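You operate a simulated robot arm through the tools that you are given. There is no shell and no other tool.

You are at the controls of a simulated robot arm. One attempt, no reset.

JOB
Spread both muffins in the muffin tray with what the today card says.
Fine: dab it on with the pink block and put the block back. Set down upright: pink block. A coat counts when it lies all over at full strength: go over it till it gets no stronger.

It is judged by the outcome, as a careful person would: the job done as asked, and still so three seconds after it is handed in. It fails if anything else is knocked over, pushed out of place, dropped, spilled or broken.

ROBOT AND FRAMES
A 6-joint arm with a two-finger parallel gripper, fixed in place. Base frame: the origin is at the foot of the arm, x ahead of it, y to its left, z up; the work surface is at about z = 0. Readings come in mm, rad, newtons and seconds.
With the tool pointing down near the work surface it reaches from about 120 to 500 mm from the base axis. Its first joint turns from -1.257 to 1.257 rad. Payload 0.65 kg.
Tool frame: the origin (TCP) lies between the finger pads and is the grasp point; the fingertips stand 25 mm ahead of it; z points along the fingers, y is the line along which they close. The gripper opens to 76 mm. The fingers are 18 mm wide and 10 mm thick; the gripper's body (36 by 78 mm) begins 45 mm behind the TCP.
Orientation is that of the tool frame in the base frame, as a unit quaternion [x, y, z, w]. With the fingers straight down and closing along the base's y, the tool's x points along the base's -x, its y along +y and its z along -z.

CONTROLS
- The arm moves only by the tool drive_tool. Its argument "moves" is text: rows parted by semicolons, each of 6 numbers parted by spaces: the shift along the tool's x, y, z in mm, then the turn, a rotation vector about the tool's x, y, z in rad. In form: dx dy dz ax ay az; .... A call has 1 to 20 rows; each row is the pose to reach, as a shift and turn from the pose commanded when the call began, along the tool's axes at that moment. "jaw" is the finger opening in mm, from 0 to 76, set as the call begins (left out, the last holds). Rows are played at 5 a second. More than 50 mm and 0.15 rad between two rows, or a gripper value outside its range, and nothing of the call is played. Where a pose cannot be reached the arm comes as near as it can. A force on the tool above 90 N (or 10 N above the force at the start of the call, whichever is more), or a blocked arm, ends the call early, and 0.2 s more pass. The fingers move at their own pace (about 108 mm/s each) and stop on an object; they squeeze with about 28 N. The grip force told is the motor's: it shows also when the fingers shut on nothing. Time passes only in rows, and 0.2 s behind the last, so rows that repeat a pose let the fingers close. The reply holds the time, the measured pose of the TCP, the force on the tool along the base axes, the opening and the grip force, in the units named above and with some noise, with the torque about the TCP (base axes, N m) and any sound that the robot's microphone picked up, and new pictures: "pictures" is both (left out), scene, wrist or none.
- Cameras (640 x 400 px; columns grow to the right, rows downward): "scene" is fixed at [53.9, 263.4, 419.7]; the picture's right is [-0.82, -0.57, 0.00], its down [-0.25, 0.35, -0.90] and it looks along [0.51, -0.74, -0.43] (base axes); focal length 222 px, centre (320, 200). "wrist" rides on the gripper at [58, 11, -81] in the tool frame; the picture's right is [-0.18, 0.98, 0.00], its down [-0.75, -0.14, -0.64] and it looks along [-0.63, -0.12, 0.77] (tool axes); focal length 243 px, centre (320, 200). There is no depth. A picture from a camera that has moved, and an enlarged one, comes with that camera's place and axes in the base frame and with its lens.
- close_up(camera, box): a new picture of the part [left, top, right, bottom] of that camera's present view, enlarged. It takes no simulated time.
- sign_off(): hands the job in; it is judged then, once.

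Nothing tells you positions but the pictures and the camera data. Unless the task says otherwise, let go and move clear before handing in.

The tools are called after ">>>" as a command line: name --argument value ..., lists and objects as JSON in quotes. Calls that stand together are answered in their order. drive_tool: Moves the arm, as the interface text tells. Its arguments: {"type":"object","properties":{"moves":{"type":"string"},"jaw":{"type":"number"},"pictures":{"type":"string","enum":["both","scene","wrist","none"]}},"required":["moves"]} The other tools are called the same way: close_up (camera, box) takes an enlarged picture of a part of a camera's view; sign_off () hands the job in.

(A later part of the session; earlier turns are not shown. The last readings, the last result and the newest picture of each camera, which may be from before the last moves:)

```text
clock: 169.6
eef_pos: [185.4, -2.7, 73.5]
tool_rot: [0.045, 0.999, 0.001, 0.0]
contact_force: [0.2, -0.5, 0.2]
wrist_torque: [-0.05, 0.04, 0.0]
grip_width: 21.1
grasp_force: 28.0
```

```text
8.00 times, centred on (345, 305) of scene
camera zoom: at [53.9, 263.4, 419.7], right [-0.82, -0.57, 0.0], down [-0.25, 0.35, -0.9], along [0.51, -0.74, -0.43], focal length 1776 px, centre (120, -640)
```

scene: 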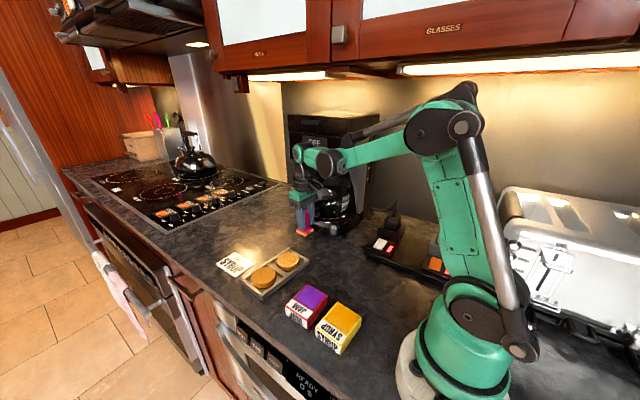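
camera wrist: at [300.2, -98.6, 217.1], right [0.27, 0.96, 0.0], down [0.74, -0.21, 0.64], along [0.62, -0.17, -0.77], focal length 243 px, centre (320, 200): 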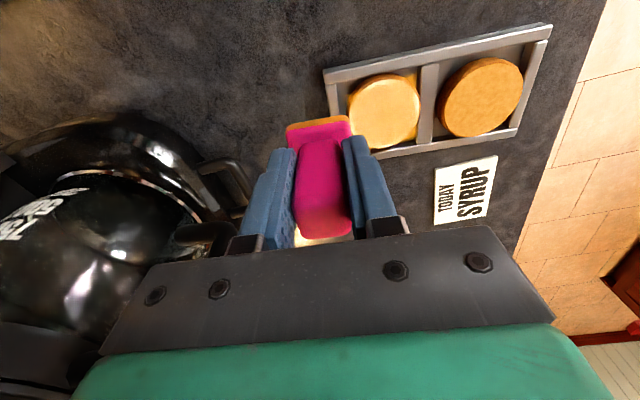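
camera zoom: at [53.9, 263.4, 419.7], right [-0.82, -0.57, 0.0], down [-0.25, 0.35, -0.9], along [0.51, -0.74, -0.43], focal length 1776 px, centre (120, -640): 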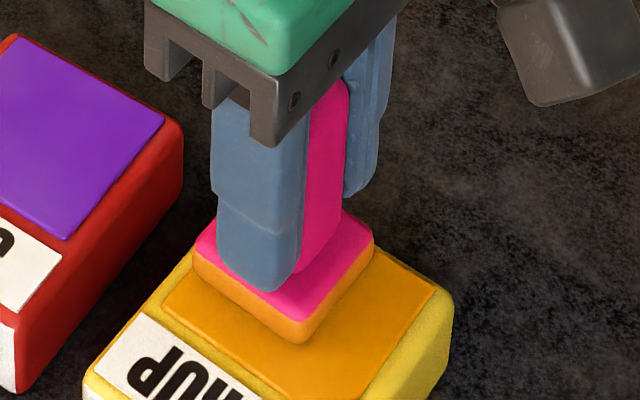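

Re-centred and loaded. Off to the brown muffin again.

>>> drive_tool --moves "0 0 -3 0 0 0; 0 0 -20 0 0 0; 0 0 -60 0 0 0; -7 -35.5 -62 0 0 0; -20 -71.2 -62 0 0 0; -63 -65.5 -62 0 0 0; -106 -60.5 -62 0 0 0; -149.6 -54.7 -62 0 0 0; -164 -24.5 -62 0 0 0; -179 5.5 -62 0 0 0; -187.3 26.1 -55 0 0 0; -187.3 26.1 -25 0 0 0; -187.3 26.1 -5 0 0 0; -187.3 26.1 4 0 0 0; -187.3 26.1 4 0 0 0" --pictures "none"

>>> close_up --camera "scene" --box '[245, 240, 325, 300]'

>>> close_up --camera "wrist" --box '[240, 60, 400, 180]'

```text
clock: 172.8
eef_pos: [375.1, 6.9, 69.0]
tool_rot: [0.046, 0.999, 0.002, 0.001]
contact_force: [0.1, -0.3, 0.6]
wrist_torque: [0.02, 0.01, 0.0]
grip_width: 21.3
grasp_force: 28.5
```

```text
6.67 times, centred on (285, 270) of scene
camera zoom: at [53.9, 263.4, 419.7], right [-0.82, -0.57, 0.0], down [-0.25, 0.35, -0.9], along [0.51, -0.74, -0.43], focal length 1480 px, centre (553, -267)
```

zoom: 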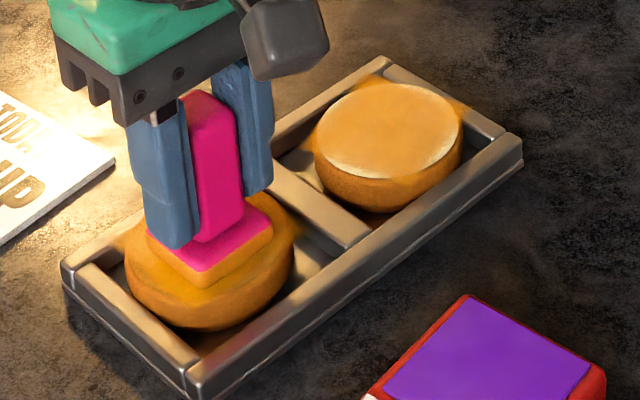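

```text
3.33 times, centred on (320, 120) of wrist
camera zoom: at [318.5, 22.5, 150.0], right [0.27, 0.96, 0.0], down [0.74, -0.21, 0.64], along [0.62, -0.17, -0.77], focal length 809 px, centre (320, 467)
```

zoom: 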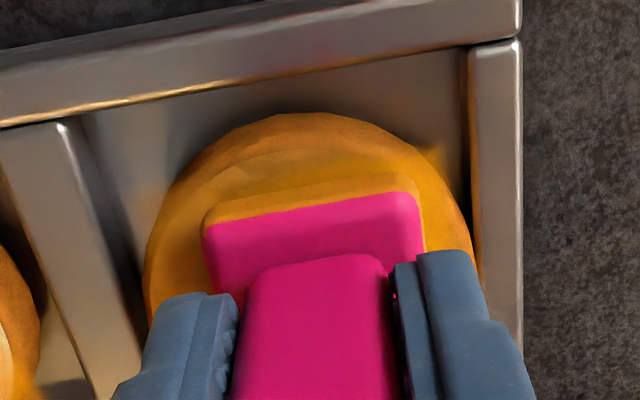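

Well centred. Lower, loosen, and stroke.

>>> drive_tool --moves "0 0 2 0 0 0; 0 0 3.4 0 0 0; 0 0 3.9 0 0 0; 0 0 4.2 0 0 0; 0 0 4.2 0 0 0" --pictures "none"

>>> drive_tool --moves "0 0 0 0 0 0; 0 0 0 0 0 0; 0 6 0 0 0 0; 0 12 0 0 0 0; 0 6 0 0 0 0; 0 0 0 0 0 0; 0 -6 0 0 0 0; 0 -12 0 0 0 0; 0 -6 0 0 0 0; 0 0 0 0 0 0; 0 6 0 0 0 0; 0 12 0 0 0 0; 0 6 0 0 0 0; 0 0 0 0 0 0; 0 -6 0 0 0 0; 0 -12 0 0 0 0; 0 -6 0 0 0 0; 0 0 0 0 0 0; 0 0 0 0 0 0" --jaw 22 --pictures "none"

>>> close_up --camera "scene" --box '[245, 240, 325, 300]'

>>> close_up --camera "wrist" --box '[240, 60, 400, 180]'

```text
clock: 174.0
eef_pos: [376.3, 6.8, 67.1]
tool_rot: [0.045, 0.999, 0.002, 0.001]
contact_force: [0.1, 0.5, -0.6]
wrist_torque: [-0.01, 0.01, -0.03]
grip_width: 21.1
grasp_force: 28.1
```

```text
clock: 178.0
eef_pos: [374.1, 7.5, 65.8]
tool_rot: [0.045, 0.999, 0.002, 0.0]
contact_force: [0.5, 0.0, 0.6]
wrist_torque: [0.01, 0.01, 0.05]
grip_width: 22.1
grasp_force: 0.2
```

```text
6.67 times, centred on (285, 270) of scene
camera zoom: at [53.9, 263.4, 419.7], right [-0.82, -0.57, 0.0], down [-0.25, 0.35, -0.9], along [0.51, -0.74, -0.43], focal length 1480 px, centre (553, -267)
```

zoom: 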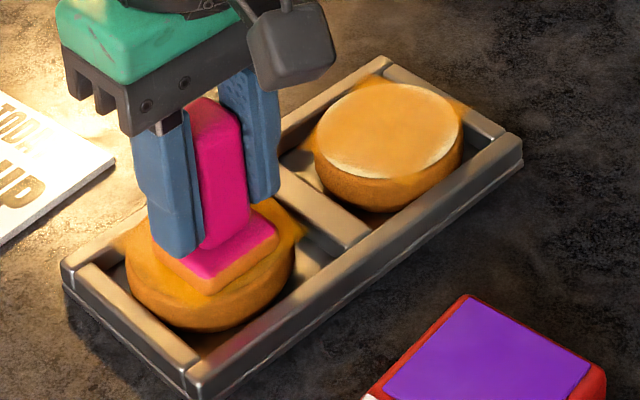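

```text
3.33 times, centred on (320, 120) of wrist
camera zoom: at [316.9, 21.8, 146.7], right [0.27, 0.96, 0.0], down [0.74, -0.21, 0.64], along [0.62, -0.17, -0.77], focal length 809 px, centre (320, 467)
```

zoom: 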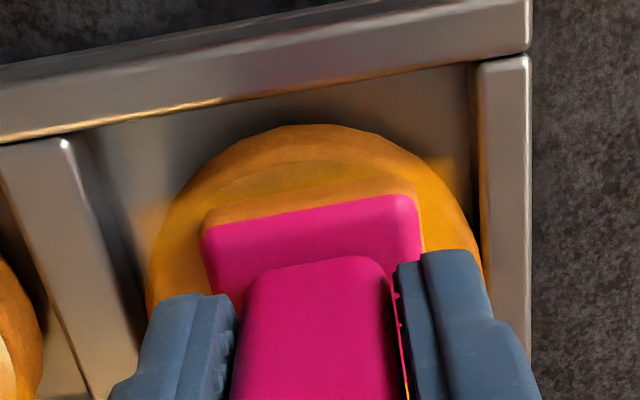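

The band faded only slightly this time, so the brown muffin is getting close to full. Another round of the same strokes.

>>> drive_tool --moves "0 6 0 0 0 0; 0 12 0 0 0 0; 0 6 0 0 0 0; 0 0 0 0 0 0; 0 -6 0 0 0 0; 0 -12 0 0 0 0; 0 -6 0 0 0 0; 0 0 0 0 0 0; 0 6 0 0 0 0; 0 12 0 0 0 0; 0 6 0 0 0 0; 0 0 0 0 0 0; 0 -6 0 0 0 0; 0 -12 0 0 0 0; 0 -6 0 0 0 0; 0 0 0 0 0 0; 0 6 0 0 0 0; 0 12 0 0 0 0; 0 6 0 0 0 0; 0 0 0 0 0 0" --pictures "none"

>>> close_up --camera "scene" --box '[245, 240, 325, 300]'

>>> close_up --camera "wrist" --box '[240, 60, 400, 180]'

```text
clock: 182.2
eef_pos: [374.8, 6.0, 66.4]
tool_rot: [0.045, 0.999, 0.001, 0.001]
contact_force: [1.5, 0.2, 0.6]
wrist_torque: [-0.01, -0.03, -0.02]
grip_width: 22.5
grasp_force: 0.1
```

```text
6.67 times, centred on (285, 270) of scene
camera zoom: at [53.9, 263.4, 419.7], right [-0.82, -0.57, 0.0], down [-0.25, 0.35, -0.9], along [0.51, -0.74, -0.43], focal length 1480 px, centre (553, -267)
```

zoom: 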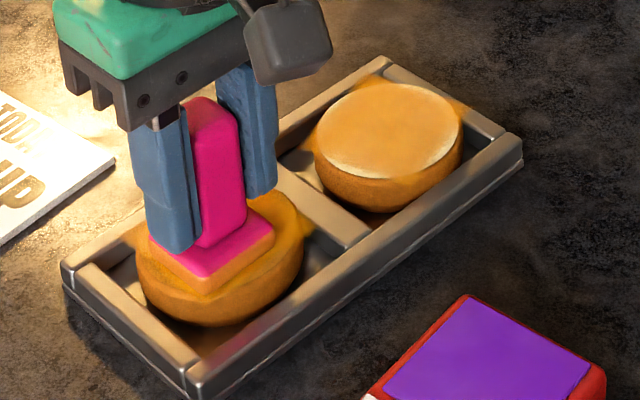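

```text
3.33 times, centred on (320, 120) of wrist
camera zoom: at [318.5, 21.4, 147.6], right [0.27, 0.96, 0.0], down [0.74, -0.21, 0.64], along [0.62, -0.17, -0.77], focal length 809 px, centre (320, 467)
```

zoom: 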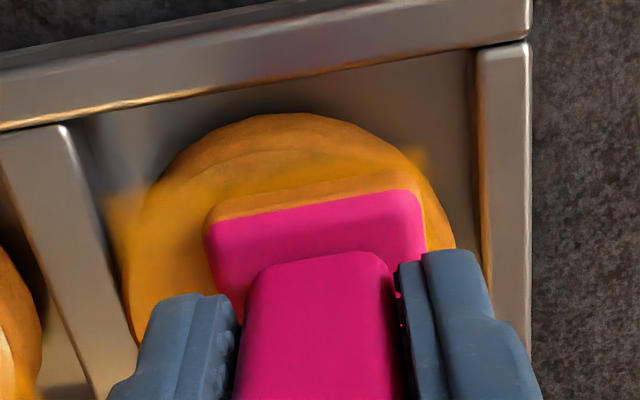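

The band no longer fades here, so the brown muffin seems full. I regrip, lift, and inspect both.

>>> drive_tool --moves "0 0 0 0 0 0; 0 0 0 0 0 0; 0 0 0 0 0 0" --jaw 8 --pictures "none"

>>> drive_tool --moves "0 0 -2 0 0 0; 0 0 -15 0 0 0; 0 -15 -45 0 0 0; 0 -45 -70 0 0 0; 0 -80 -70 0 0 0; 0 -80 -70 0 0 0" --pictures "none"

>>> close_up --camera "scene" --box '[245, 240, 325, 300]'

>>> close_up --camera "wrist" --box '[375, 35, 475, 135]'

>>> close_up --camera "scene" --box '[280, 200, 340, 245]'

```text
clock: 183.0
eef_pos: [375.9, 5.6, 66.1]
tool_rot: [0.045, 0.999, 0.001, 0.0]
contact_force: [-0.1, 0.1, 0.6]
wrist_torque: [-0.01, 0.0, 0.01]
grip_width: 21.2
grasp_force: 28.4
```

```text
clock: 184.4
eef_pos: [367.7, -73.0, 137.7]
tool_rot: [0.046, 0.999, 0.001, 0.0]
contact_force: [0.5, 0.1, 0.0]
wrist_torque: [0.02, 0.0, 0.04]
grip_width: 21.4
grasp_force: 28.2
```

```text
6.67 times, centred on (285, 270) of scene
camera zoom: at [53.9, 263.4, 419.7], right [-0.82, -0.57, 0.0], down [-0.25, 0.35, -0.9], along [0.51, -0.74, -0.43], focal length 1480 px, centre (553, -267)
```

zoom: 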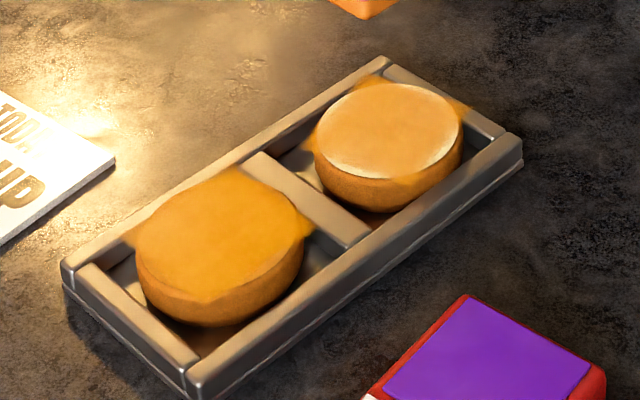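

```text
4.00 times, centred on (425, 85) of wrist
camera zoom: at [310.2, -57.9, 218.6], right [0.27, 0.96, 0.0], down [0.74, -0.21, 0.64], along [0.62, -0.17, -0.77], focal length 970 px, centre (-100, 660)
```

zoom: 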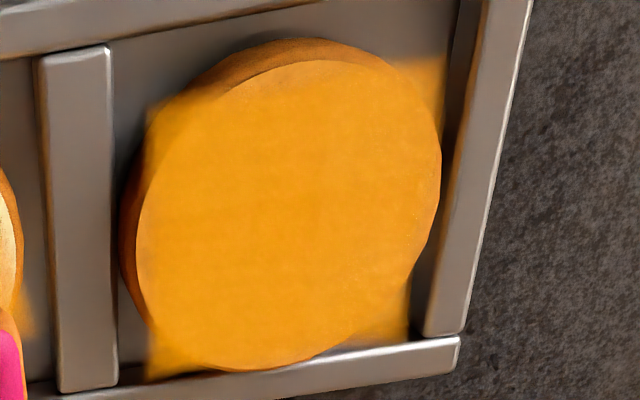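

```text
8.89 times, centred on (310, 222) of scene
camera zoom: at [53.9, 263.4, 419.7], right [-0.82, -0.57, 0.0], down [-0.25, 0.35, -0.9], along [0.51, -0.74, -0.43], focal length 1974 px, centre (409, 0)
```

zoom: 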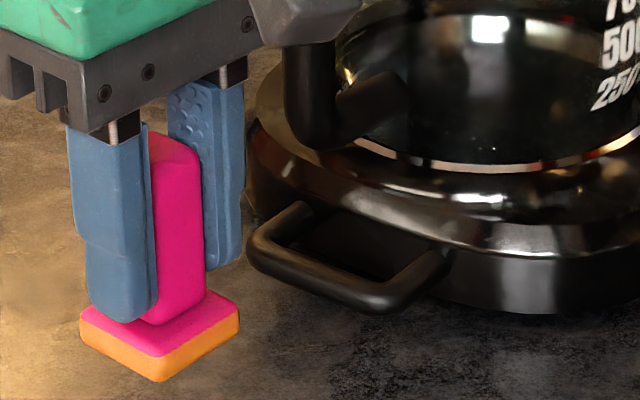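

Brown is now a deep, opaque orange; the cream muffin looks paler by comparison, so it needs more. I hover over the cream muffin with what's left on the block.

>>> drive_tool --moves "4.9 -3.3 0 0 0 0; 4.9 -3.3 40 0 0 0; 4.9 -3.3 60 0 0 0; 4.9 -3.3 66 0 0 0; 4.9 -3.3 66 0 0 0" --pictures "none"

>>> close_up --camera "scene" --box '[245, 240, 325, 300]'

>>> close_up --camera "wrist" --box '[240, 60, 400, 180]'

```text
clock: 185.6
eef_pos: [363.5, -75.6, 69.1]
tool_rot: [0.046, 0.999, 0.001, 0.0]
contact_force: [-0.6, -0.2, -0.9]
wrist_torque: [-0.02, 0.0, -0.01]
grip_width: 21.5
grasp_force: 28.1
```

```text
6.67 times, centred on (285, 270) of scene
camera zoom: at [53.9, 263.4, 419.7], right [-0.82, -0.57, 0.0], down [-0.25, 0.35, -0.9], along [0.51, -0.74, -0.43], focal length 1480 px, centre (553, -267)
```

zoom: 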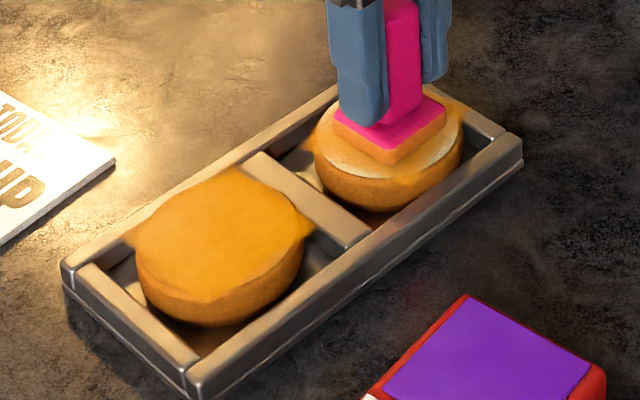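

```text
3.33 times, centred on (320, 120) of wrist
camera zoom: at [305.7, -60.9, 150.3], right [0.27, 0.96, 0.0], down [0.74, -0.21, 0.64], along [0.62, -0.17, -0.77], focal length 809 px, centre (320, 467)
```

zoom: 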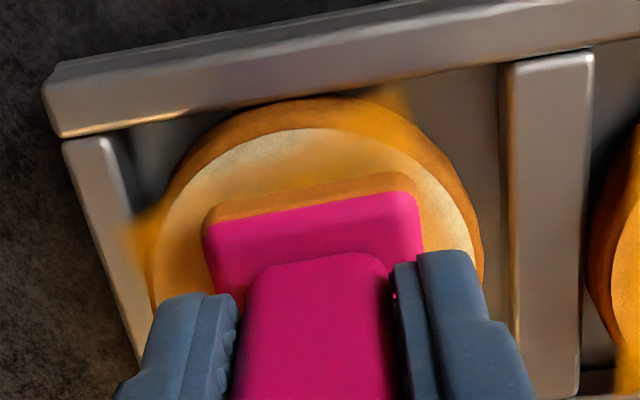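

Well centred on the cream muffin. Lower, loosen, and stroke with a longer amplitude to exceed the muffin's free play.

>>> drive_tool --moves "0 0 2 0 0 0; 0 0 3.3 0 0 0; 0 0 3.9 0 0 0; 0 0 4.1 0 0 0; 0 0 4.1 0 0 0" --pictures "none"

>>> drive_tool --moves "0 0 0 0 0 0; 0 0 0 0 0 0; 0 7 0 0 0 0; 0 14 0 0 0 0; 0 7 0 0 0 0; 0 0 0 0 0 0; 0 -7 0 0 0 0; 0 -14 0 0 0 0; 0 -7 0 0 0 0; 0 0 0 0 0 0; 0 7 0 0 0 0; 0 14 0 0 0 0; 0 7 0 0 0 0; 0 0 0 0 0 0; 0 -7 0 0 0 0; 0 -14 0 0 0 0; 0 -7 0 0 0 0; 0 0 0 0 0 0; 0 0 0 0 0 0" --jaw 22 --pictures "none"

>>> close_up --camera "scene" --box '[245, 240, 325, 300]'

>>> close_up --camera "wrist" --box '[240, 60, 400, 180]'

```text
clock: 186.8
eef_pos: [363.4, -76.1, 65.7]
tool_rot: [0.045, 0.999, 0.001, 0.0]
contact_force: [-2.9, 1.0, 41.1]
wrist_torque: [-0.07, -0.15, 0.0]
grip_width: 21.1
grasp_force: 28.4
```

```text
clock: 190.8
eef_pos: [363.1, -76.1, 65.8]
tool_rot: [0.045, 0.999, 0.001, 0.0]
contact_force: [-0.2, -0.3, 0.4]
wrist_torque: [-0.02, 0.02, 0.06]
grip_width: 22.3
grasp_force: 0.4
```

```text
6.67 times, centred on (285, 270) of scene
camera zoom: at [53.9, 263.4, 419.7], right [-0.82, -0.57, 0.0], down [-0.25, 0.35, -0.9], along [0.51, -0.74, -0.43], focal length 1480 px, centre (553, -267)
```

zoom: 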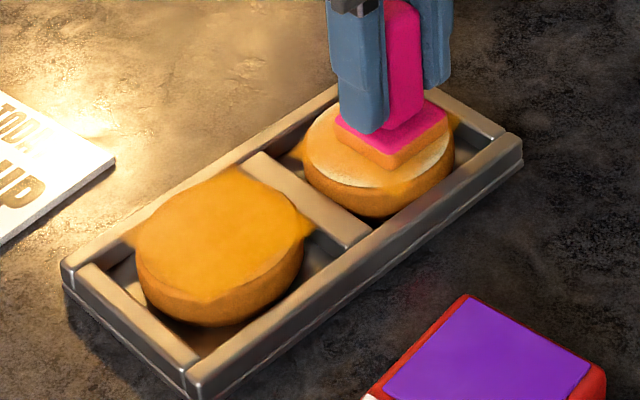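

```text
3.33 times, centred on (320, 120) of wrist
camera zoom: at [305.4, -61.1, 147.3], right [0.27, 0.96, 0.0], down [0.74, -0.21, 0.64], along [0.62, -0.17, -0.77], focal length 809 px, centre (320, 467)
```

zoom: 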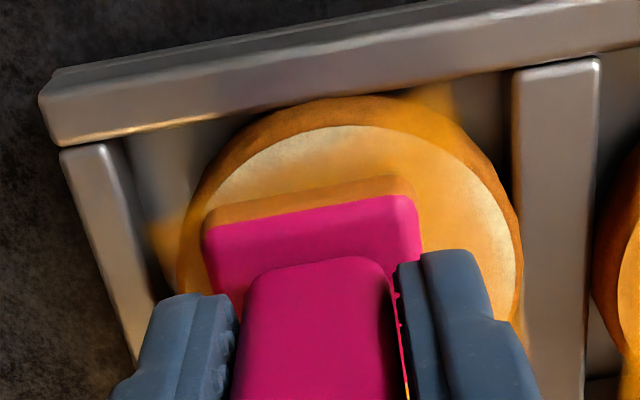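

The cream muffin takes nothing more, and the block keeps its load. Both may be at the same final opacity, just over different base colours. I compare their edges in one close view.

>>> close_up --camera "scene" --box '[265, 248, 305, 284]'

>>> close_up --camera "wrist" --box '[340, 70, 480, 190]'

```text
11.11 times, centred on (285, 266) of scene
camera zoom: at [53.9, 263.4, 419.7], right [-0.82, -0.57, 0.0], down [-0.25, 0.35, -0.9], along [0.51, -0.74, -0.43], focal length 2467 px, centre (709, -533)
```

zoom: 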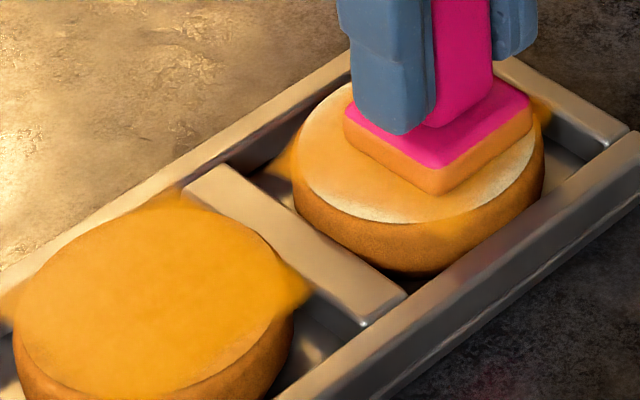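

```text
3.33 times, centred on (410, 130) of wrist
camera zoom: at [305.4, -61.1, 147.3], right [0.27, 0.96, 0.0], down [0.74, -0.21, 0.64], along [0.62, -0.17, -0.77], focal length 809 px, centre (20, 433)
```

zoom: 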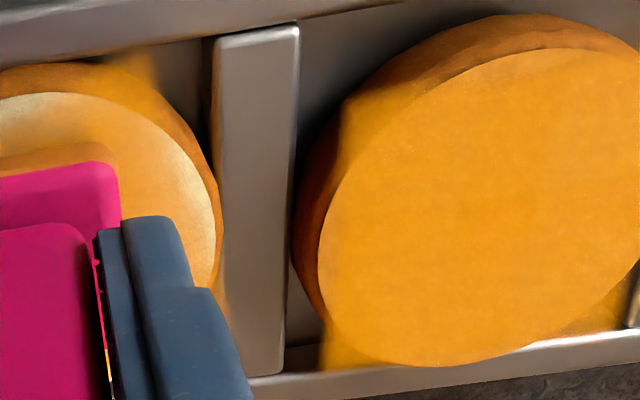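

The cream's coat edges look weaker than the brown's, so I want to know whether the block is truly sliding on it. I'll stop mid-stroke at each end and look.

>>> drive_tool --moves "0 7 0 0 0 0; 0 14 0 0 0 0" --pictures "none"

>>> close_up --camera "scene" --box '[265, 235, 325, 280]'

>>> drive_tool --moves "0 -7 0 0 0 0; 0 -14 0 0 0 0; 0 -21 0 0 0 0; 0 -28 0 0 0 0" --pictures "none"

>>> close_up --camera "scene" --box '[265, 235, 325, 280]'

```text
clock: 191.4
eef_pos: [363.2, -61.5, 65.0]
tool_rot: [0.045, 0.999, 0.001, -0.001]
contact_force: [0.0, -0.8, 0.6]
wrist_torque: [0.01, 0.02, -0.04]
grip_width: 22.6
grasp_force: 0.4
```

```text
8.89 times, centred on (295, 258) of scene
camera zoom: at [53.9, 263.4, 419.7], right [-0.82, -0.57, 0.0], down [-0.25, 0.35, -0.9], along [0.51, -0.74, -0.43], focal length 1974 px, centre (542, -311)
```

zoom: 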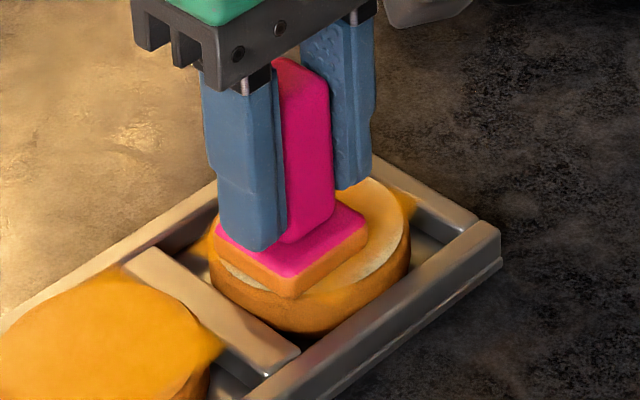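

```text
clock: 192.4
eef_pos: [361.1, -90.2, 65.5]
tool_rot: [0.045, 0.999, 0.001, 0.0]
contact_force: [-1.0, 1.2, 0.8]
wrist_torque: [0.04, 0.01, -0.02]
grip_width: 22.6
grasp_force: 0.3
```

```text
8.89 times, centred on (295, 258) of scene
camera zoom: at [53.9, 263.4, 419.7], right [-0.82, -0.57, 0.0], down [-0.25, 0.35, -0.9], along [0.51, -0.74, -0.43], focal length 1974 px, centre (542, -311)
```

zoom: 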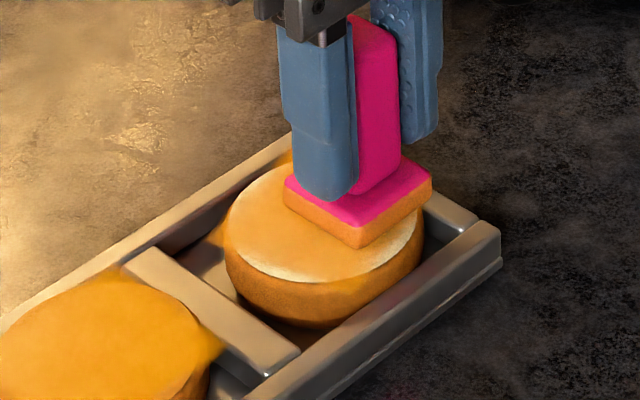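

It does slide, with no uptake and no change on the slivers, so the cream muffin seems not to accept more at this load. For certainty I'll reload fully and repeat on it, comparing the band before and after.

>>> drive_tool --moves "0 0 0 0 0 0; 0 0 0 0 0 0; 0 0 0 0 0 0" --jaw 8 --pictures "none"

>>> drive_tool --moves "0 0 -2 0 0 0; 0 0 -20 0 0 0; 0 0 -60 0 0 0; 41 0 -70 0 0 0; 82 0 -70 0 0 0; 122 0 -70 0 0 0; 162.4 0 -70 0 0 0; 175.4 35.7 -70 0 0 0; 188.4 71.7 -70 0 0 0; 188.4 71.7 -40 0 0 0; 188.4 71.7 -20 0 0 0; 188.4 71.7 -11 0 0 0; 188.4 71.7 -8.6 0 0 0; 188.4 71.7 -8.1 0 0 0; 188.4 71.7 -8.1 0 0 0" --pictures "none"

>>> close_up --camera "scene" --box '[320, 280, 370, 330]'

>>> drive_tool --moves "0 0 0.4 0 0 0; 0 0 0.4 0 0 0" --pictures "none"

```text
clock: 193.2
eef_pos: [361.8, -88.8, 65.7]
tool_rot: [0.045, 0.999, 0.001, 0.0]
contact_force: [-0.4, -0.3, -0.5]
wrist_torque: [-0.01, -0.03, 0.01]
grip_width: 21.4
grasp_force: 27.9
```

```text
clock: 196.4
eef_pos: [179.9, -1.4, 72.7]
tool_rot: [0.045, 0.999, 0.001, 0.0]
contact_force: [-0.6, -0.3, -0.2]
wrist_torque: [-0.05, 0.0, -0.01]
grip_width: 21.4
grasp_force: 27.6
```

```text
8.00 times, centred on (345, 305) of scene
camera zoom: at [53.9, 263.4, 419.7], right [-0.82, -0.57, 0.0], down [-0.25, 0.35, -0.9], along [0.51, -0.74, -0.43], focal length 1776 px, centre (120, -640)
```

zoom: 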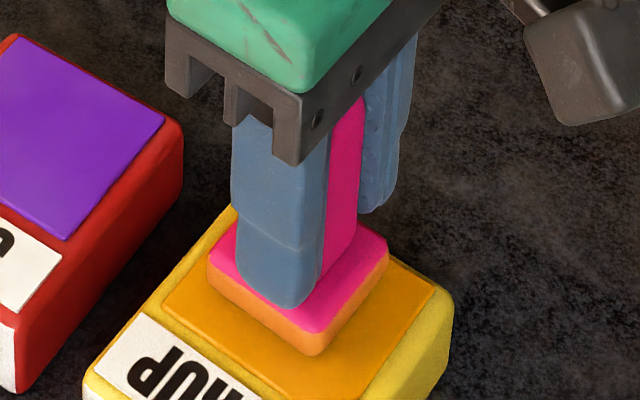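

```text
clock: 197.0
eef_pos: [179.9, -0.9, 73.4]
tool_rot: [0.045, 0.999, 0.001, 0.0]
contact_force: [0.4, 0.6, -0.7]
wrist_torque: [0.02, -0.02, 0.0]
grip_width: 21.5
grasp_force: 27.5
```

>>> drive_tool --moves "0 0 0.4 0 0 0; 0 0 0.4 0 0 0" --pictures "none"

>>> drive_tool --moves "0 0 0.3 0 0 0; 0 0 0.3 0 0 0; 0 0 0.3 0 0 0" --pictures "none"

>>> close_up --camera "scene" --box '[320, 280, 370, 330]'

```text
clock: 197.6
eef_pos: [179.7, -2.8, 73.6]
tool_rot: [0.046, 0.999, 0.001, 0.001]
contact_force: [0.2, -0.1, 2.6]
wrist_torque: [-0.07, 0.0, 0.02]
grip_width: 21.4
grasp_force: 28.1
```

```text
clock: 198.4
eef_pos: [181.6, -0.7, 72.6]
tool_rot: [0.045, 0.999, 0.0, -0.001]
contact_force: [-0.4, -3.7, 5.2]
wrist_torque: [-0.14, -0.06, -0.03]
grip_width: 21.3
grasp_force: 27.7
```

```text
8.00 times, centred on (345, 305) of scene
camera zoom: at [53.9, 263.4, 419.7], right [-0.82, -0.57, 0.0], down [-0.25, 0.35, -0.9], along [0.51, -0.74, -0.43], focal length 1776 px, centre (120, -640)
```

zoom: 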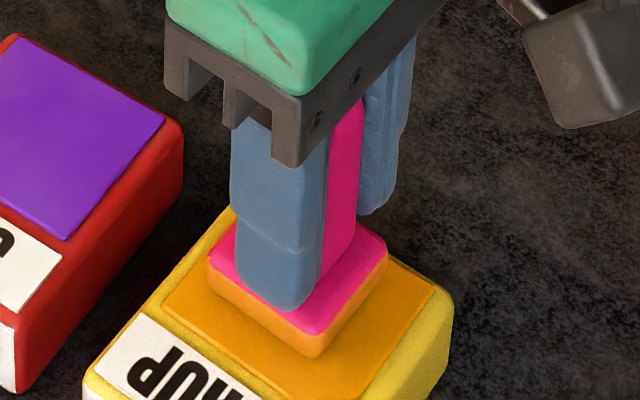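

I level the block by letting it stand on the pad, raising the grip back to its original height on the handle, and closing again.

>>> drive_tool --moves "0 0 0 0 0 0; 0 0 0 0 0 0; 0 0 -3 0 0 0; 0 0 -6 0 0 0; 0 0 -6 0 0 0" --jaw 26 --pictures "none"

>>> close_up --camera "wrist" --box '[230, 80, 430, 250]'

>>> drive_tool --moves "0 0 0 0 0 0; 0 0 0 0 0 0; 0 0 0 0 0 0" --jaw 8 --pictures "none"

>>> close_up --camera "scene" --box '[320, 280, 370, 330]'

```text
clock: 199.6
eef_pos: [180.9, -1.9, 77.6]
tool_rot: [0.046, 0.999, 0.001, -0.001]
contact_force: [0.2, -0.6, 0.4]
wrist_torque: [0.01, 0.03, -0.01]
grip_width: 25.9
grasp_force: 0.1
```

```text
2.35 times, centred on (330, 165) of wrist
camera zoom: at [123.5, 13.5, 159.3], right [0.27, 0.96, 0.0], down [0.74, -0.21, 0.64], along [0.62, -0.17, -0.77], focal length 571 px, centre (296, 282)
```

zoom: 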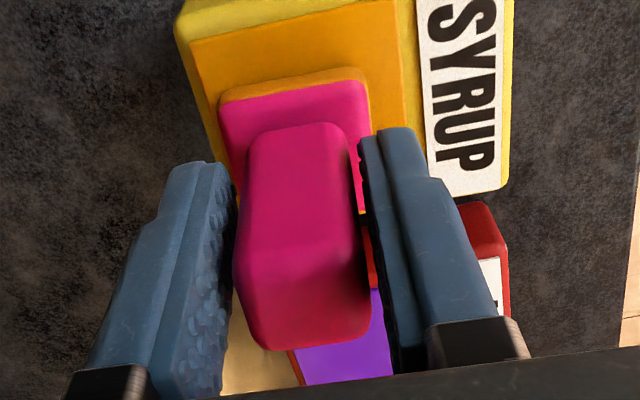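

```text
clock: 200.4
eef_pos: [180.3, -1.6, 78.0]
tool_rot: [0.046, 0.999, 0.001, 0.0]
contact_force: [0.1, -0.2, 1.4]
wrist_torque: [-0.02, -0.02, 0.0]
grip_width: 21.1
grasp_force: 27.6
```

```text
8.00 times, centred on (345, 305) of scene
camera zoom: at [53.9, 263.4, 419.7], right [-0.82, -0.57, 0.0], down [-0.25, 0.35, -0.9], along [0.51, -0.74, -0.43], focal length 1776 px, centre (120, -640)
```

zoom: 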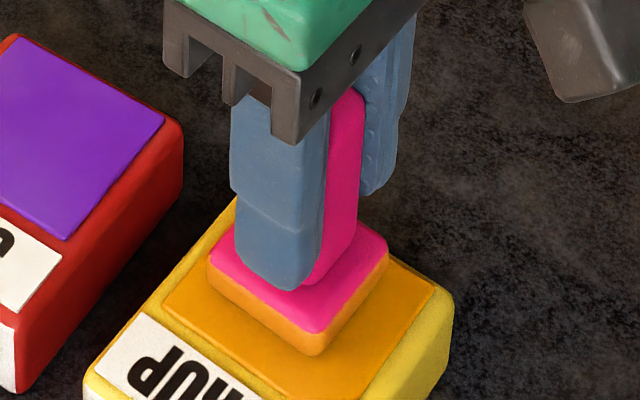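

Grip height restored. A brief press on the pad to be sure it's fully loaded.

>>> drive_tool --moves "0 0 0.3 0 0 0; 0 0 0.5 0 0 0; 0 0 0.5 0 0 0; 0 0 0.5 0 0 0" --pictures "none"

>>> close_up --camera "scene" --box '[330, 300, 370, 330]'

```text
clock: 201.4
eef_pos: [179.8, -1.7, 77.8]
tool_rot: [0.045, 0.999, 0.001, 0.0]
contact_force: [-1.2, 1.5, 0.3]
wrist_torque: [0.02, 0.0, -0.02]
grip_width: 21.3
grasp_force: 27.7
```

```text
13.33 times, centred on (350, 315) of scene
camera zoom: at [53.9, 263.4, 419.7], right [-0.82, -0.57, 0.0], down [-0.25, 0.35, -0.9], along [0.51, -0.74, -0.43], focal length 2961 px, centre (-80, -1333)
```

zoom: 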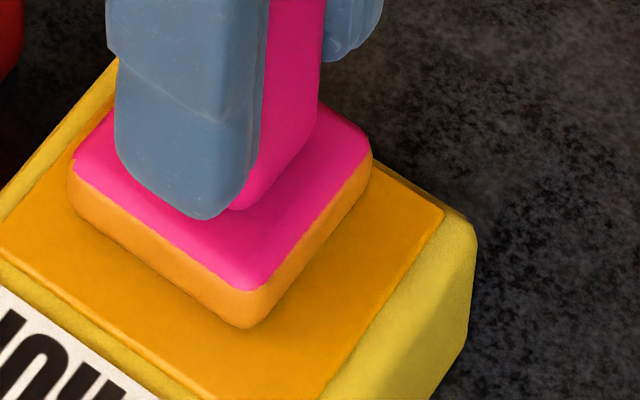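

>>> drive_tool --moves "0 0 0.4 0 0 0; 0 0 0.4 0 0 0" --pictures "none"

>>> drive_tool --moves "0 0 0.4 0 0 0; 0 0 0.4 0 0 0" --pictures "none"

>>> close_up --camera "scene" --box '[330, 300, 370, 330]'

```text
clock: 202.0
eef_pos: [181.2, -2.3, 77.9]
tool_rot: [0.045, 0.999, 0.001, 0.001]
contact_force: [-3.9, 1.3, 35.1]
wrist_torque: [-0.03, 0.06, 0.01]
grip_width: 21.1
grasp_force: 28.0
```

```text
clock: 202.6
eef_pos: [180.3, -2.8, 78.0]
tool_rot: [0.045, 0.999, 0.001, 0.001]
contact_force: [0.3, -4.3, 44.3]
wrist_torque: [-0.17, -0.14, 0.01]
grip_width: 21.1
grasp_force: 28.0
```

```text
13.33 times, centred on (350, 315) of scene
camera zoom: at [53.8, 263.4, 419.7], right [-0.82, -0.57, 0.0], down [-0.25, 0.35, -0.9], along [0.51, -0.74, -0.43], focal length 2961 px, centre (-80, -1333)
```

zoom: 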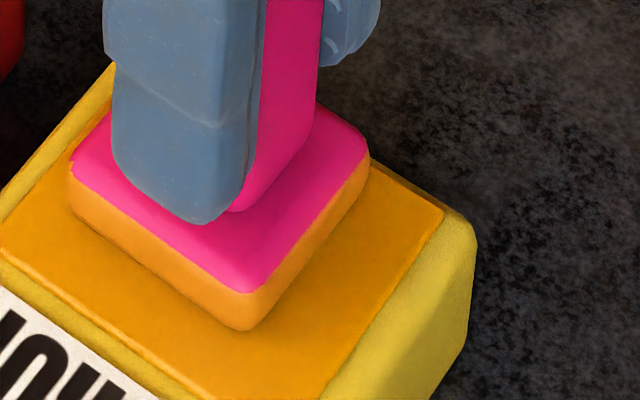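

Fully loaded. Back to the cream muffin for the decisive check.

>>> drive_tool --moves "0 0 -3 0 0 0; 0 0 -20 0 0 0; 0 0 -58 0 0 0; -13 -36 -60 0 0 0; -26 -71.7 -60 0 0 0; -66 -69 -60 0 0 0; -107 -65 -60 0 0 0; -148 -61 -60 0 0 0; -188.4 -58.5 -55 0 0 0; -188.4 -58.5 -25 0 0 0; -188.4 -58.5 -5 0 0 0; -188.4 -58.5 3.5 0 0 0; -188.4 -58.5 3.5 0 0 0" --pictures "none"

>>> close_up --camera "scene" --box '[265, 235, 325, 280]'

>>> close_up --camera "wrist" --box '[240, 60, 400, 180]'

```text
clock: 205.4
eef_pos: [362.4, -75.6, 73.8]
tool_rot: [0.046, 0.999, 0.001, 0.0]
contact_force: [0.0, -0.2, -1.1]
wrist_torque: [-0.01, 0.0, -0.01]
grip_width: 21.1
grasp_force: 28.2
```

```text
8.89 times, centred on (295, 258) of scene
camera zoom: at [53.9, 263.4, 419.7], right [-0.82, -0.57, 0.0], down [-0.25, 0.35, -0.9], along [0.51, -0.74, -0.43], focal length 1974 px, centre (542, -311)
```

zoom: 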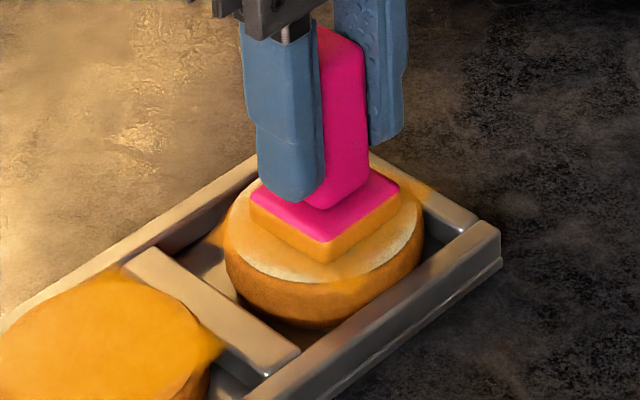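

```text
3.33 times, centred on (320, 120) of wrist
camera zoom: at [304.7, -60.6, 155.0], right [0.27, 0.96, 0.0], down [0.74, -0.21, 0.64], along [0.62, -0.17, -0.77], focal length 809 px, centre (320, 467)
```

zoom: 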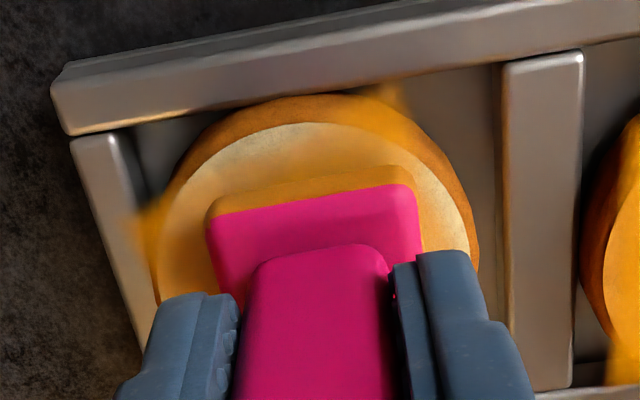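

Centred. Lower to contact, loosen, stroke, and watch the band.

>>> drive_tool --moves "0 0 2 0 0 0; 0 0 3.5 0 0 0; 0 0 4.2 0 0 0; 0 0 4.5 0 0 0; 0 0 4.5 0 0 0" --pictures "none"

>>> drive_tool --moves "0 0 0 0 0 0; 0 0 0 0 0 0; 0 6 0 0 0 0; 0 12 0 0 0 0; 0 6 0 0 0 0; 0 0 0 0 0 0; 0 -6 0 0 0 0; 0 -12 0 0 0 0; 0 -6 0 0 0 0; 0 0 0 0 0 0; 0 6 0 0 0 0; 0 12 0 0 0 0; 0 6 0 0 0 0; 0 0 0 0 0 0; 0 -6 0 0 0 0; 0 -12 0 0 0 0; 0 -6 0 0 0 0; 0 0 0 0 0 0; 0 0 0 0 0 0" --jaw 22 --pictures "none"

>>> close_up --camera "scene" --box '[265, 235, 325, 280]'

>>> close_up --camera "wrist" --box '[240, 60, 400, 180]'

```text
clock: 206.6
eef_pos: [362.0, -77.0, 68.8]
tool_rot: [0.045, 0.999, 0.0, 0.0]
contact_force: [-1.2, 1.8, 28.3]
wrist_torque: [-0.02, -0.12, 0.03]
grip_width: 21.6
grasp_force: 27.8
```

```text
clock: 210.6
eef_pos: [362.9, -75.9, 68.6]
tool_rot: [0.045, 0.999, 0.001, -0.001]
contact_force: [0.3, -0.7, 0.7]
wrist_torque: [-0.02, -0.03, 0.0]
grip_width: 22.4
grasp_force: 0.1
```

```text
8.89 times, centred on (295, 258) of scene
camera zoom: at [53.9, 263.4, 419.7], right [-0.82, -0.57, 0.0], down [-0.25, 0.35, -0.9], along [0.51, -0.74, -0.43], focal length 1974 px, centre (542, -311)
```

zoom: 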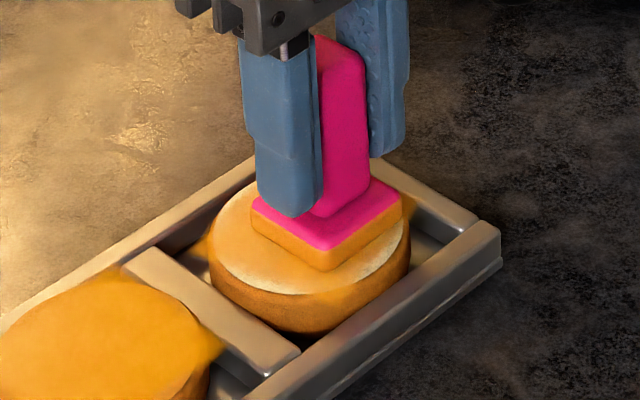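

```text
3.33 times, centred on (320, 120) of wrist
camera zoom: at [305.4, -61.2, 149.5], right [0.27, 0.96, 0.0], down [0.74, -0.21, 0.64], along [0.62, -0.17, -0.77], focal length 809 px, centre (320, 467)
```

zoom: 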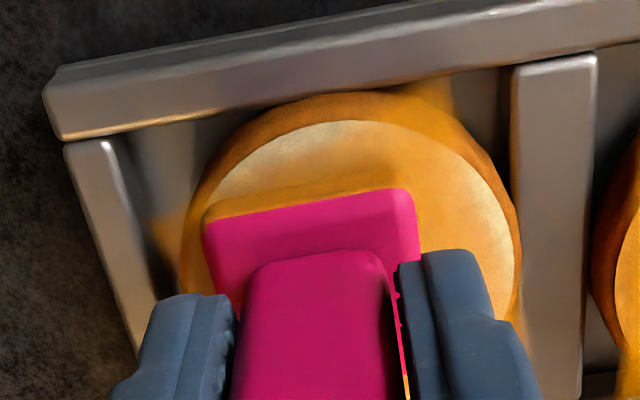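

No uptake over the centre even with a full load. The paler parts are near the edges, so I'll try the -x edge: grip, hop 11 mm toward -x, loosen, and stroke there.

>>> drive_tool --moves "0 0 0 0 0 0; 0 0 0 0 0 0; 0 0 0 0 0 0; 0 0 -3 0 0 0; 11 0 -3 0 0 0; 11 0 -1 0 0 0; 11 0 0 0 0 0; 11 0 0 0 0 0" --jaw 8 --pictures "none"

>>> drive_tool --moves "0 0 0 0 0 0; 0 0 0 0 0 0; 0 5 0 0 0 0; 0 10 0 0 0 0; 0 5 0 0 0 0; 0 0 0 0 0 0; 0 -5 0 0 0 0; 0 -10 0 0 0 0; 0 -5 0 0 0 0; 0 0 0 0 0 0; 0 5 0 0 0 0; 0 10 0 0 0 0; 0 5 0 0 0 0; 0 0 0 0 0 0; 0 -5 0 0 0 0; 0 -10 0 0 0 0; 0 -5 0 0 0 0; 0 0 0 0 0 0; 0 0 0 0 0 0" --jaw 22 --pictures "none"

>>> close_up --camera "scene" --box '[265, 235, 325, 280]'

>>> close_up --camera "wrist" --box '[240, 60, 400, 180]'

```text
clock: 212.4
eef_pos: [351.3, -75.6, 69.3]
tool_rot: [0.045, 0.999, 0.001, 0.0]
contact_force: [-0.1, -0.1, -0.5]
wrist_torque: [0.0, 0.0, 0.01]
grip_width: 21.3
grasp_force: 27.9
```

```text
clock: 216.4
eef_pos: [352.1, -76.1, 69.6]
tool_rot: [0.045, 0.999, 0.001, 0.0]
contact_force: [-0.3, -1.0, 0.5]
wrist_torque: [0.01, -0.02, -0.03]
grip_width: 22.3
grasp_force: 0.5
```

```text
8.89 times, centred on (295, 258) of scene
camera zoom: at [53.9, 263.4, 419.7], right [-0.82, -0.57, 0.0], down [-0.25, 0.35, -0.9], along [0.51, -0.74, -0.43], focal length 1974 px, centre (542, -311)
```

zoom: 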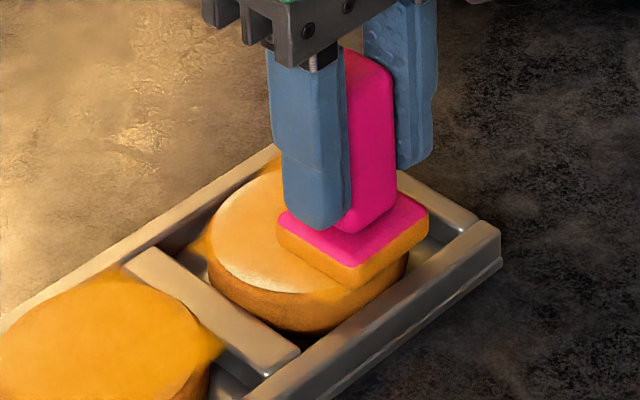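

```text
3.33 times, centred on (320, 120) of wrist
camera zoom: at [294.6, -60.4, 150.7], right [0.27, 0.96, 0.0], down [0.74, -0.21, 0.64], along [0.62, -0.17, -0.77], focal length 809 px, centre (320, 467)
```

zoom: 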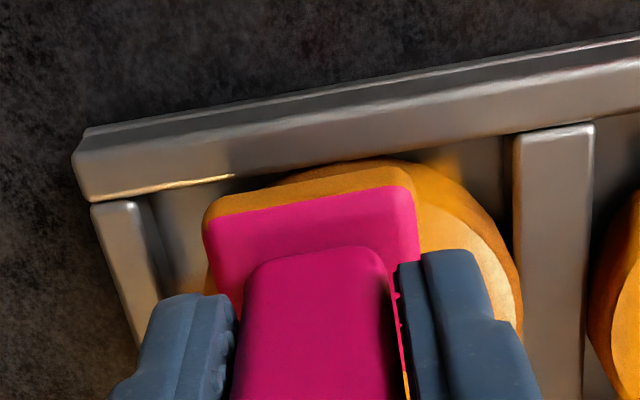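

Still no uptake at the edge. I regrip, lift off and take a careful look at both coats together.

>>> drive_tool --moves "0 0 0 0 0 0; 0 0 0 0 0 0; 0 0 0 0 0 0; 0 0 -3 0 0 0; 0 0 -20 0 0 0; 5 -15 -60 0 0 0; 5 -45 -80 0 0 0; 5 -75 -80 0 0 0; 5 -75 -80 0 0 0" --jaw 8

>>> close_up --camera "scene" --box '[245, 240, 325, 300]'

>>> close_up --camera "wrist" --box '[360, 30, 580, 180]'

>>> close_up --camera "wrist" --box '[370, 40, 470, 140]'

```text
clock: 218.4
eef_pos: [340.4, -149.3, 147.5]
tool_rot: [0.044, 0.999, 0.0, 0.0]
contact_force: [-0.2, -1.2, -0.5]
wrist_torque: [-0.01, 0.0, 0.0]
grip_width: 21.0
grasp_force: 28.5
camera wrist: at [283.7, -135.0, 228.1], right [0.27, 0.96, 0.0], down [0.74, -0.21, 0.64], along [0.62, -0.17, -0.77], focal length 243 px, centre (320, 200)
```

scene: 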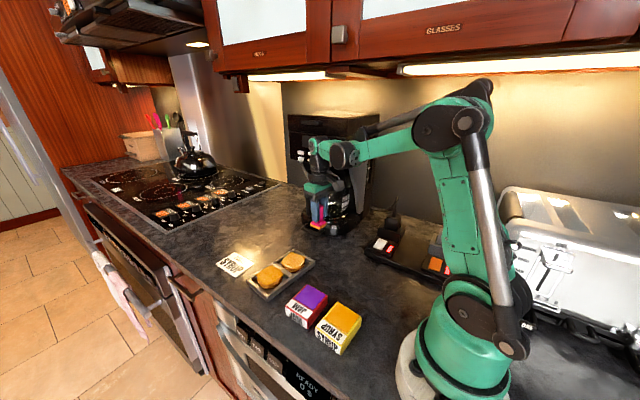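
wrist: 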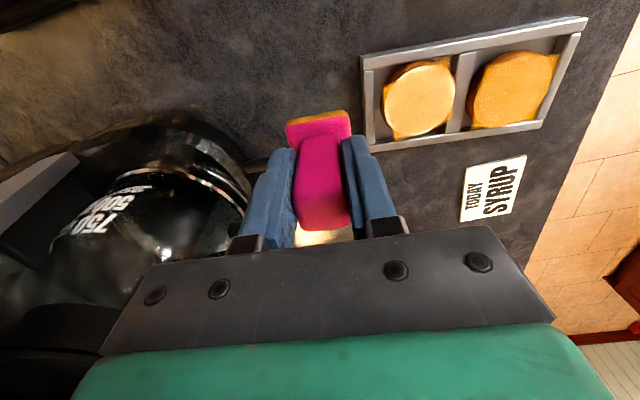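

```text
6.67 times, centred on (285, 270) of scene
camera zoom: at [53.9, 263.4, 419.7], right [-0.82, -0.57, 0.0], down [-0.25, 0.35, -0.9], along [0.51, -0.74, -0.43], focal length 1480 px, centre (553, -267)
```

zoom: 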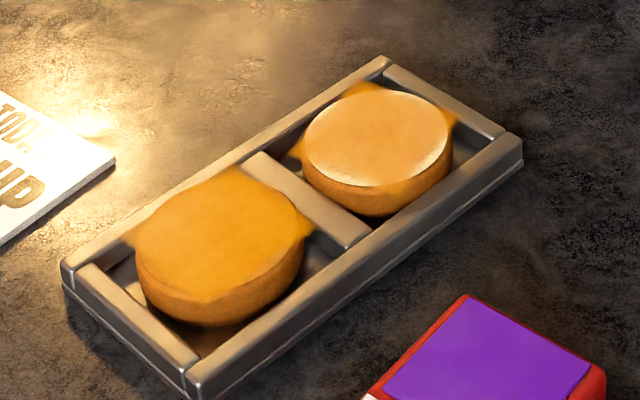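

```text
2.67 times, centred on (470, 105) of wrist
camera zoom: at [283.7, -135.0, 228.1], right [0.27, 0.96, 0.0], down [0.74, -0.21, 0.64], along [0.62, -0.17, -0.77], focal length 647 px, centre (-80, 453)
```

zoom: 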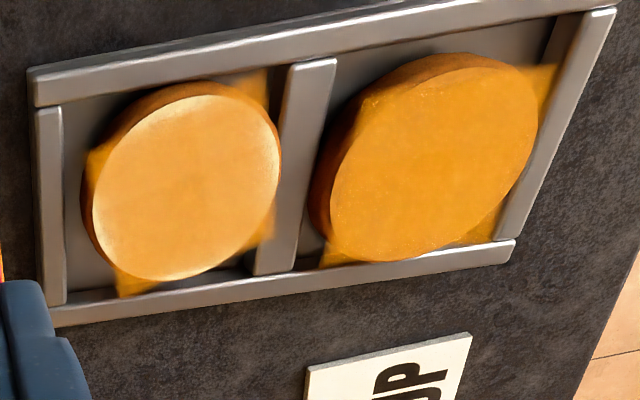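

```text
4.00 times, centred on (420, 90) of wrist
camera zoom: at [283.7, -135.0, 228.1], right [0.27, 0.96, 0.0], down [0.74, -0.21, 0.64], along [0.62, -0.17, -0.77], focal length 970 px, centre (-80, 640)
```

zoom: 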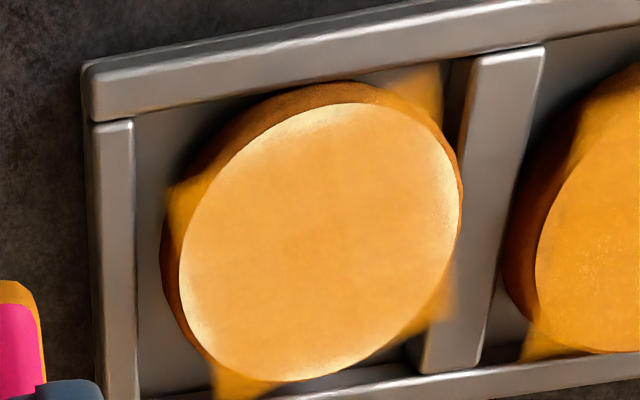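

Both coats now look alike at the corners. As a last check I'll put the fully loaded block on the brown muffin and see whether it still takes anything.

>>> drive_tool --moves "-5 39 0 0 0 0; -10 78 0 0 0 0; -15 117 0 0 0 0; -20.9 154.5 0 0 0 0; -20.9 154.5 40 0 0 0; -20.9 154.5 65 0 0 0; -20.9 154.5 75 0 0 0; -20.9 154.5 75 0 0 0" --pictures "none"

>>> close_up --camera "scene" --box '[245, 240, 325, 300]'

>>> close_up --camera "wrist" --box '[240, 60, 400, 180]'

```text
clock: 220.2
eef_pos: [374.3, 0.5, 74.4]
tool_rot: [0.046, 0.999, 0.001, 0.0]
contact_force: [0.1, 0.4, 0.0]
wrist_torque: [-0.01, 0.02, 0.0]
grip_width: 21.1
grasp_force: 28.2
```

```text
6.67 times, centred on (285, 270) of scene
camera zoom: at [53.9, 263.4, 419.7], right [-0.82, -0.57, 0.0], down [-0.25, 0.35, -0.9], along [0.51, -0.74, -0.43], focal length 1480 px, centre (553, -267)
```

zoom: 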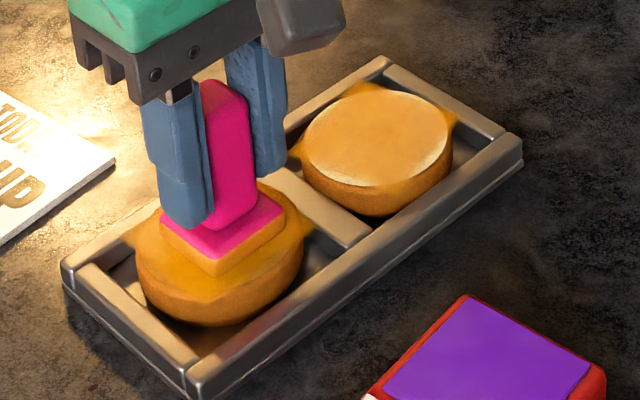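

```text
3.33 times, centred on (320, 120) of wrist
camera zoom: at [317.0, 16.8, 155.3], right [0.27, 0.96, 0.0], down [0.74, -0.21, 0.64], along [0.62, -0.17, -0.77], focal length 809 px, centre (320, 467)
```

zoom: 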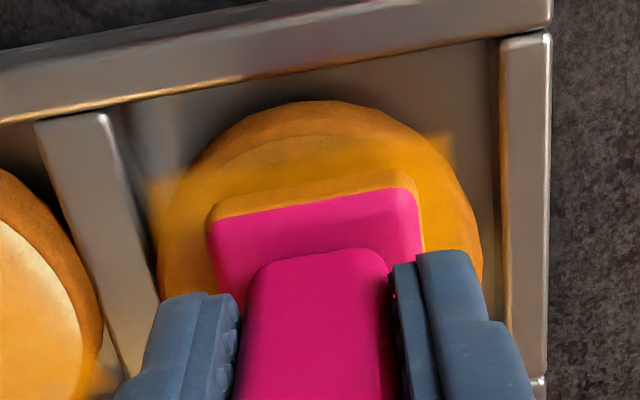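

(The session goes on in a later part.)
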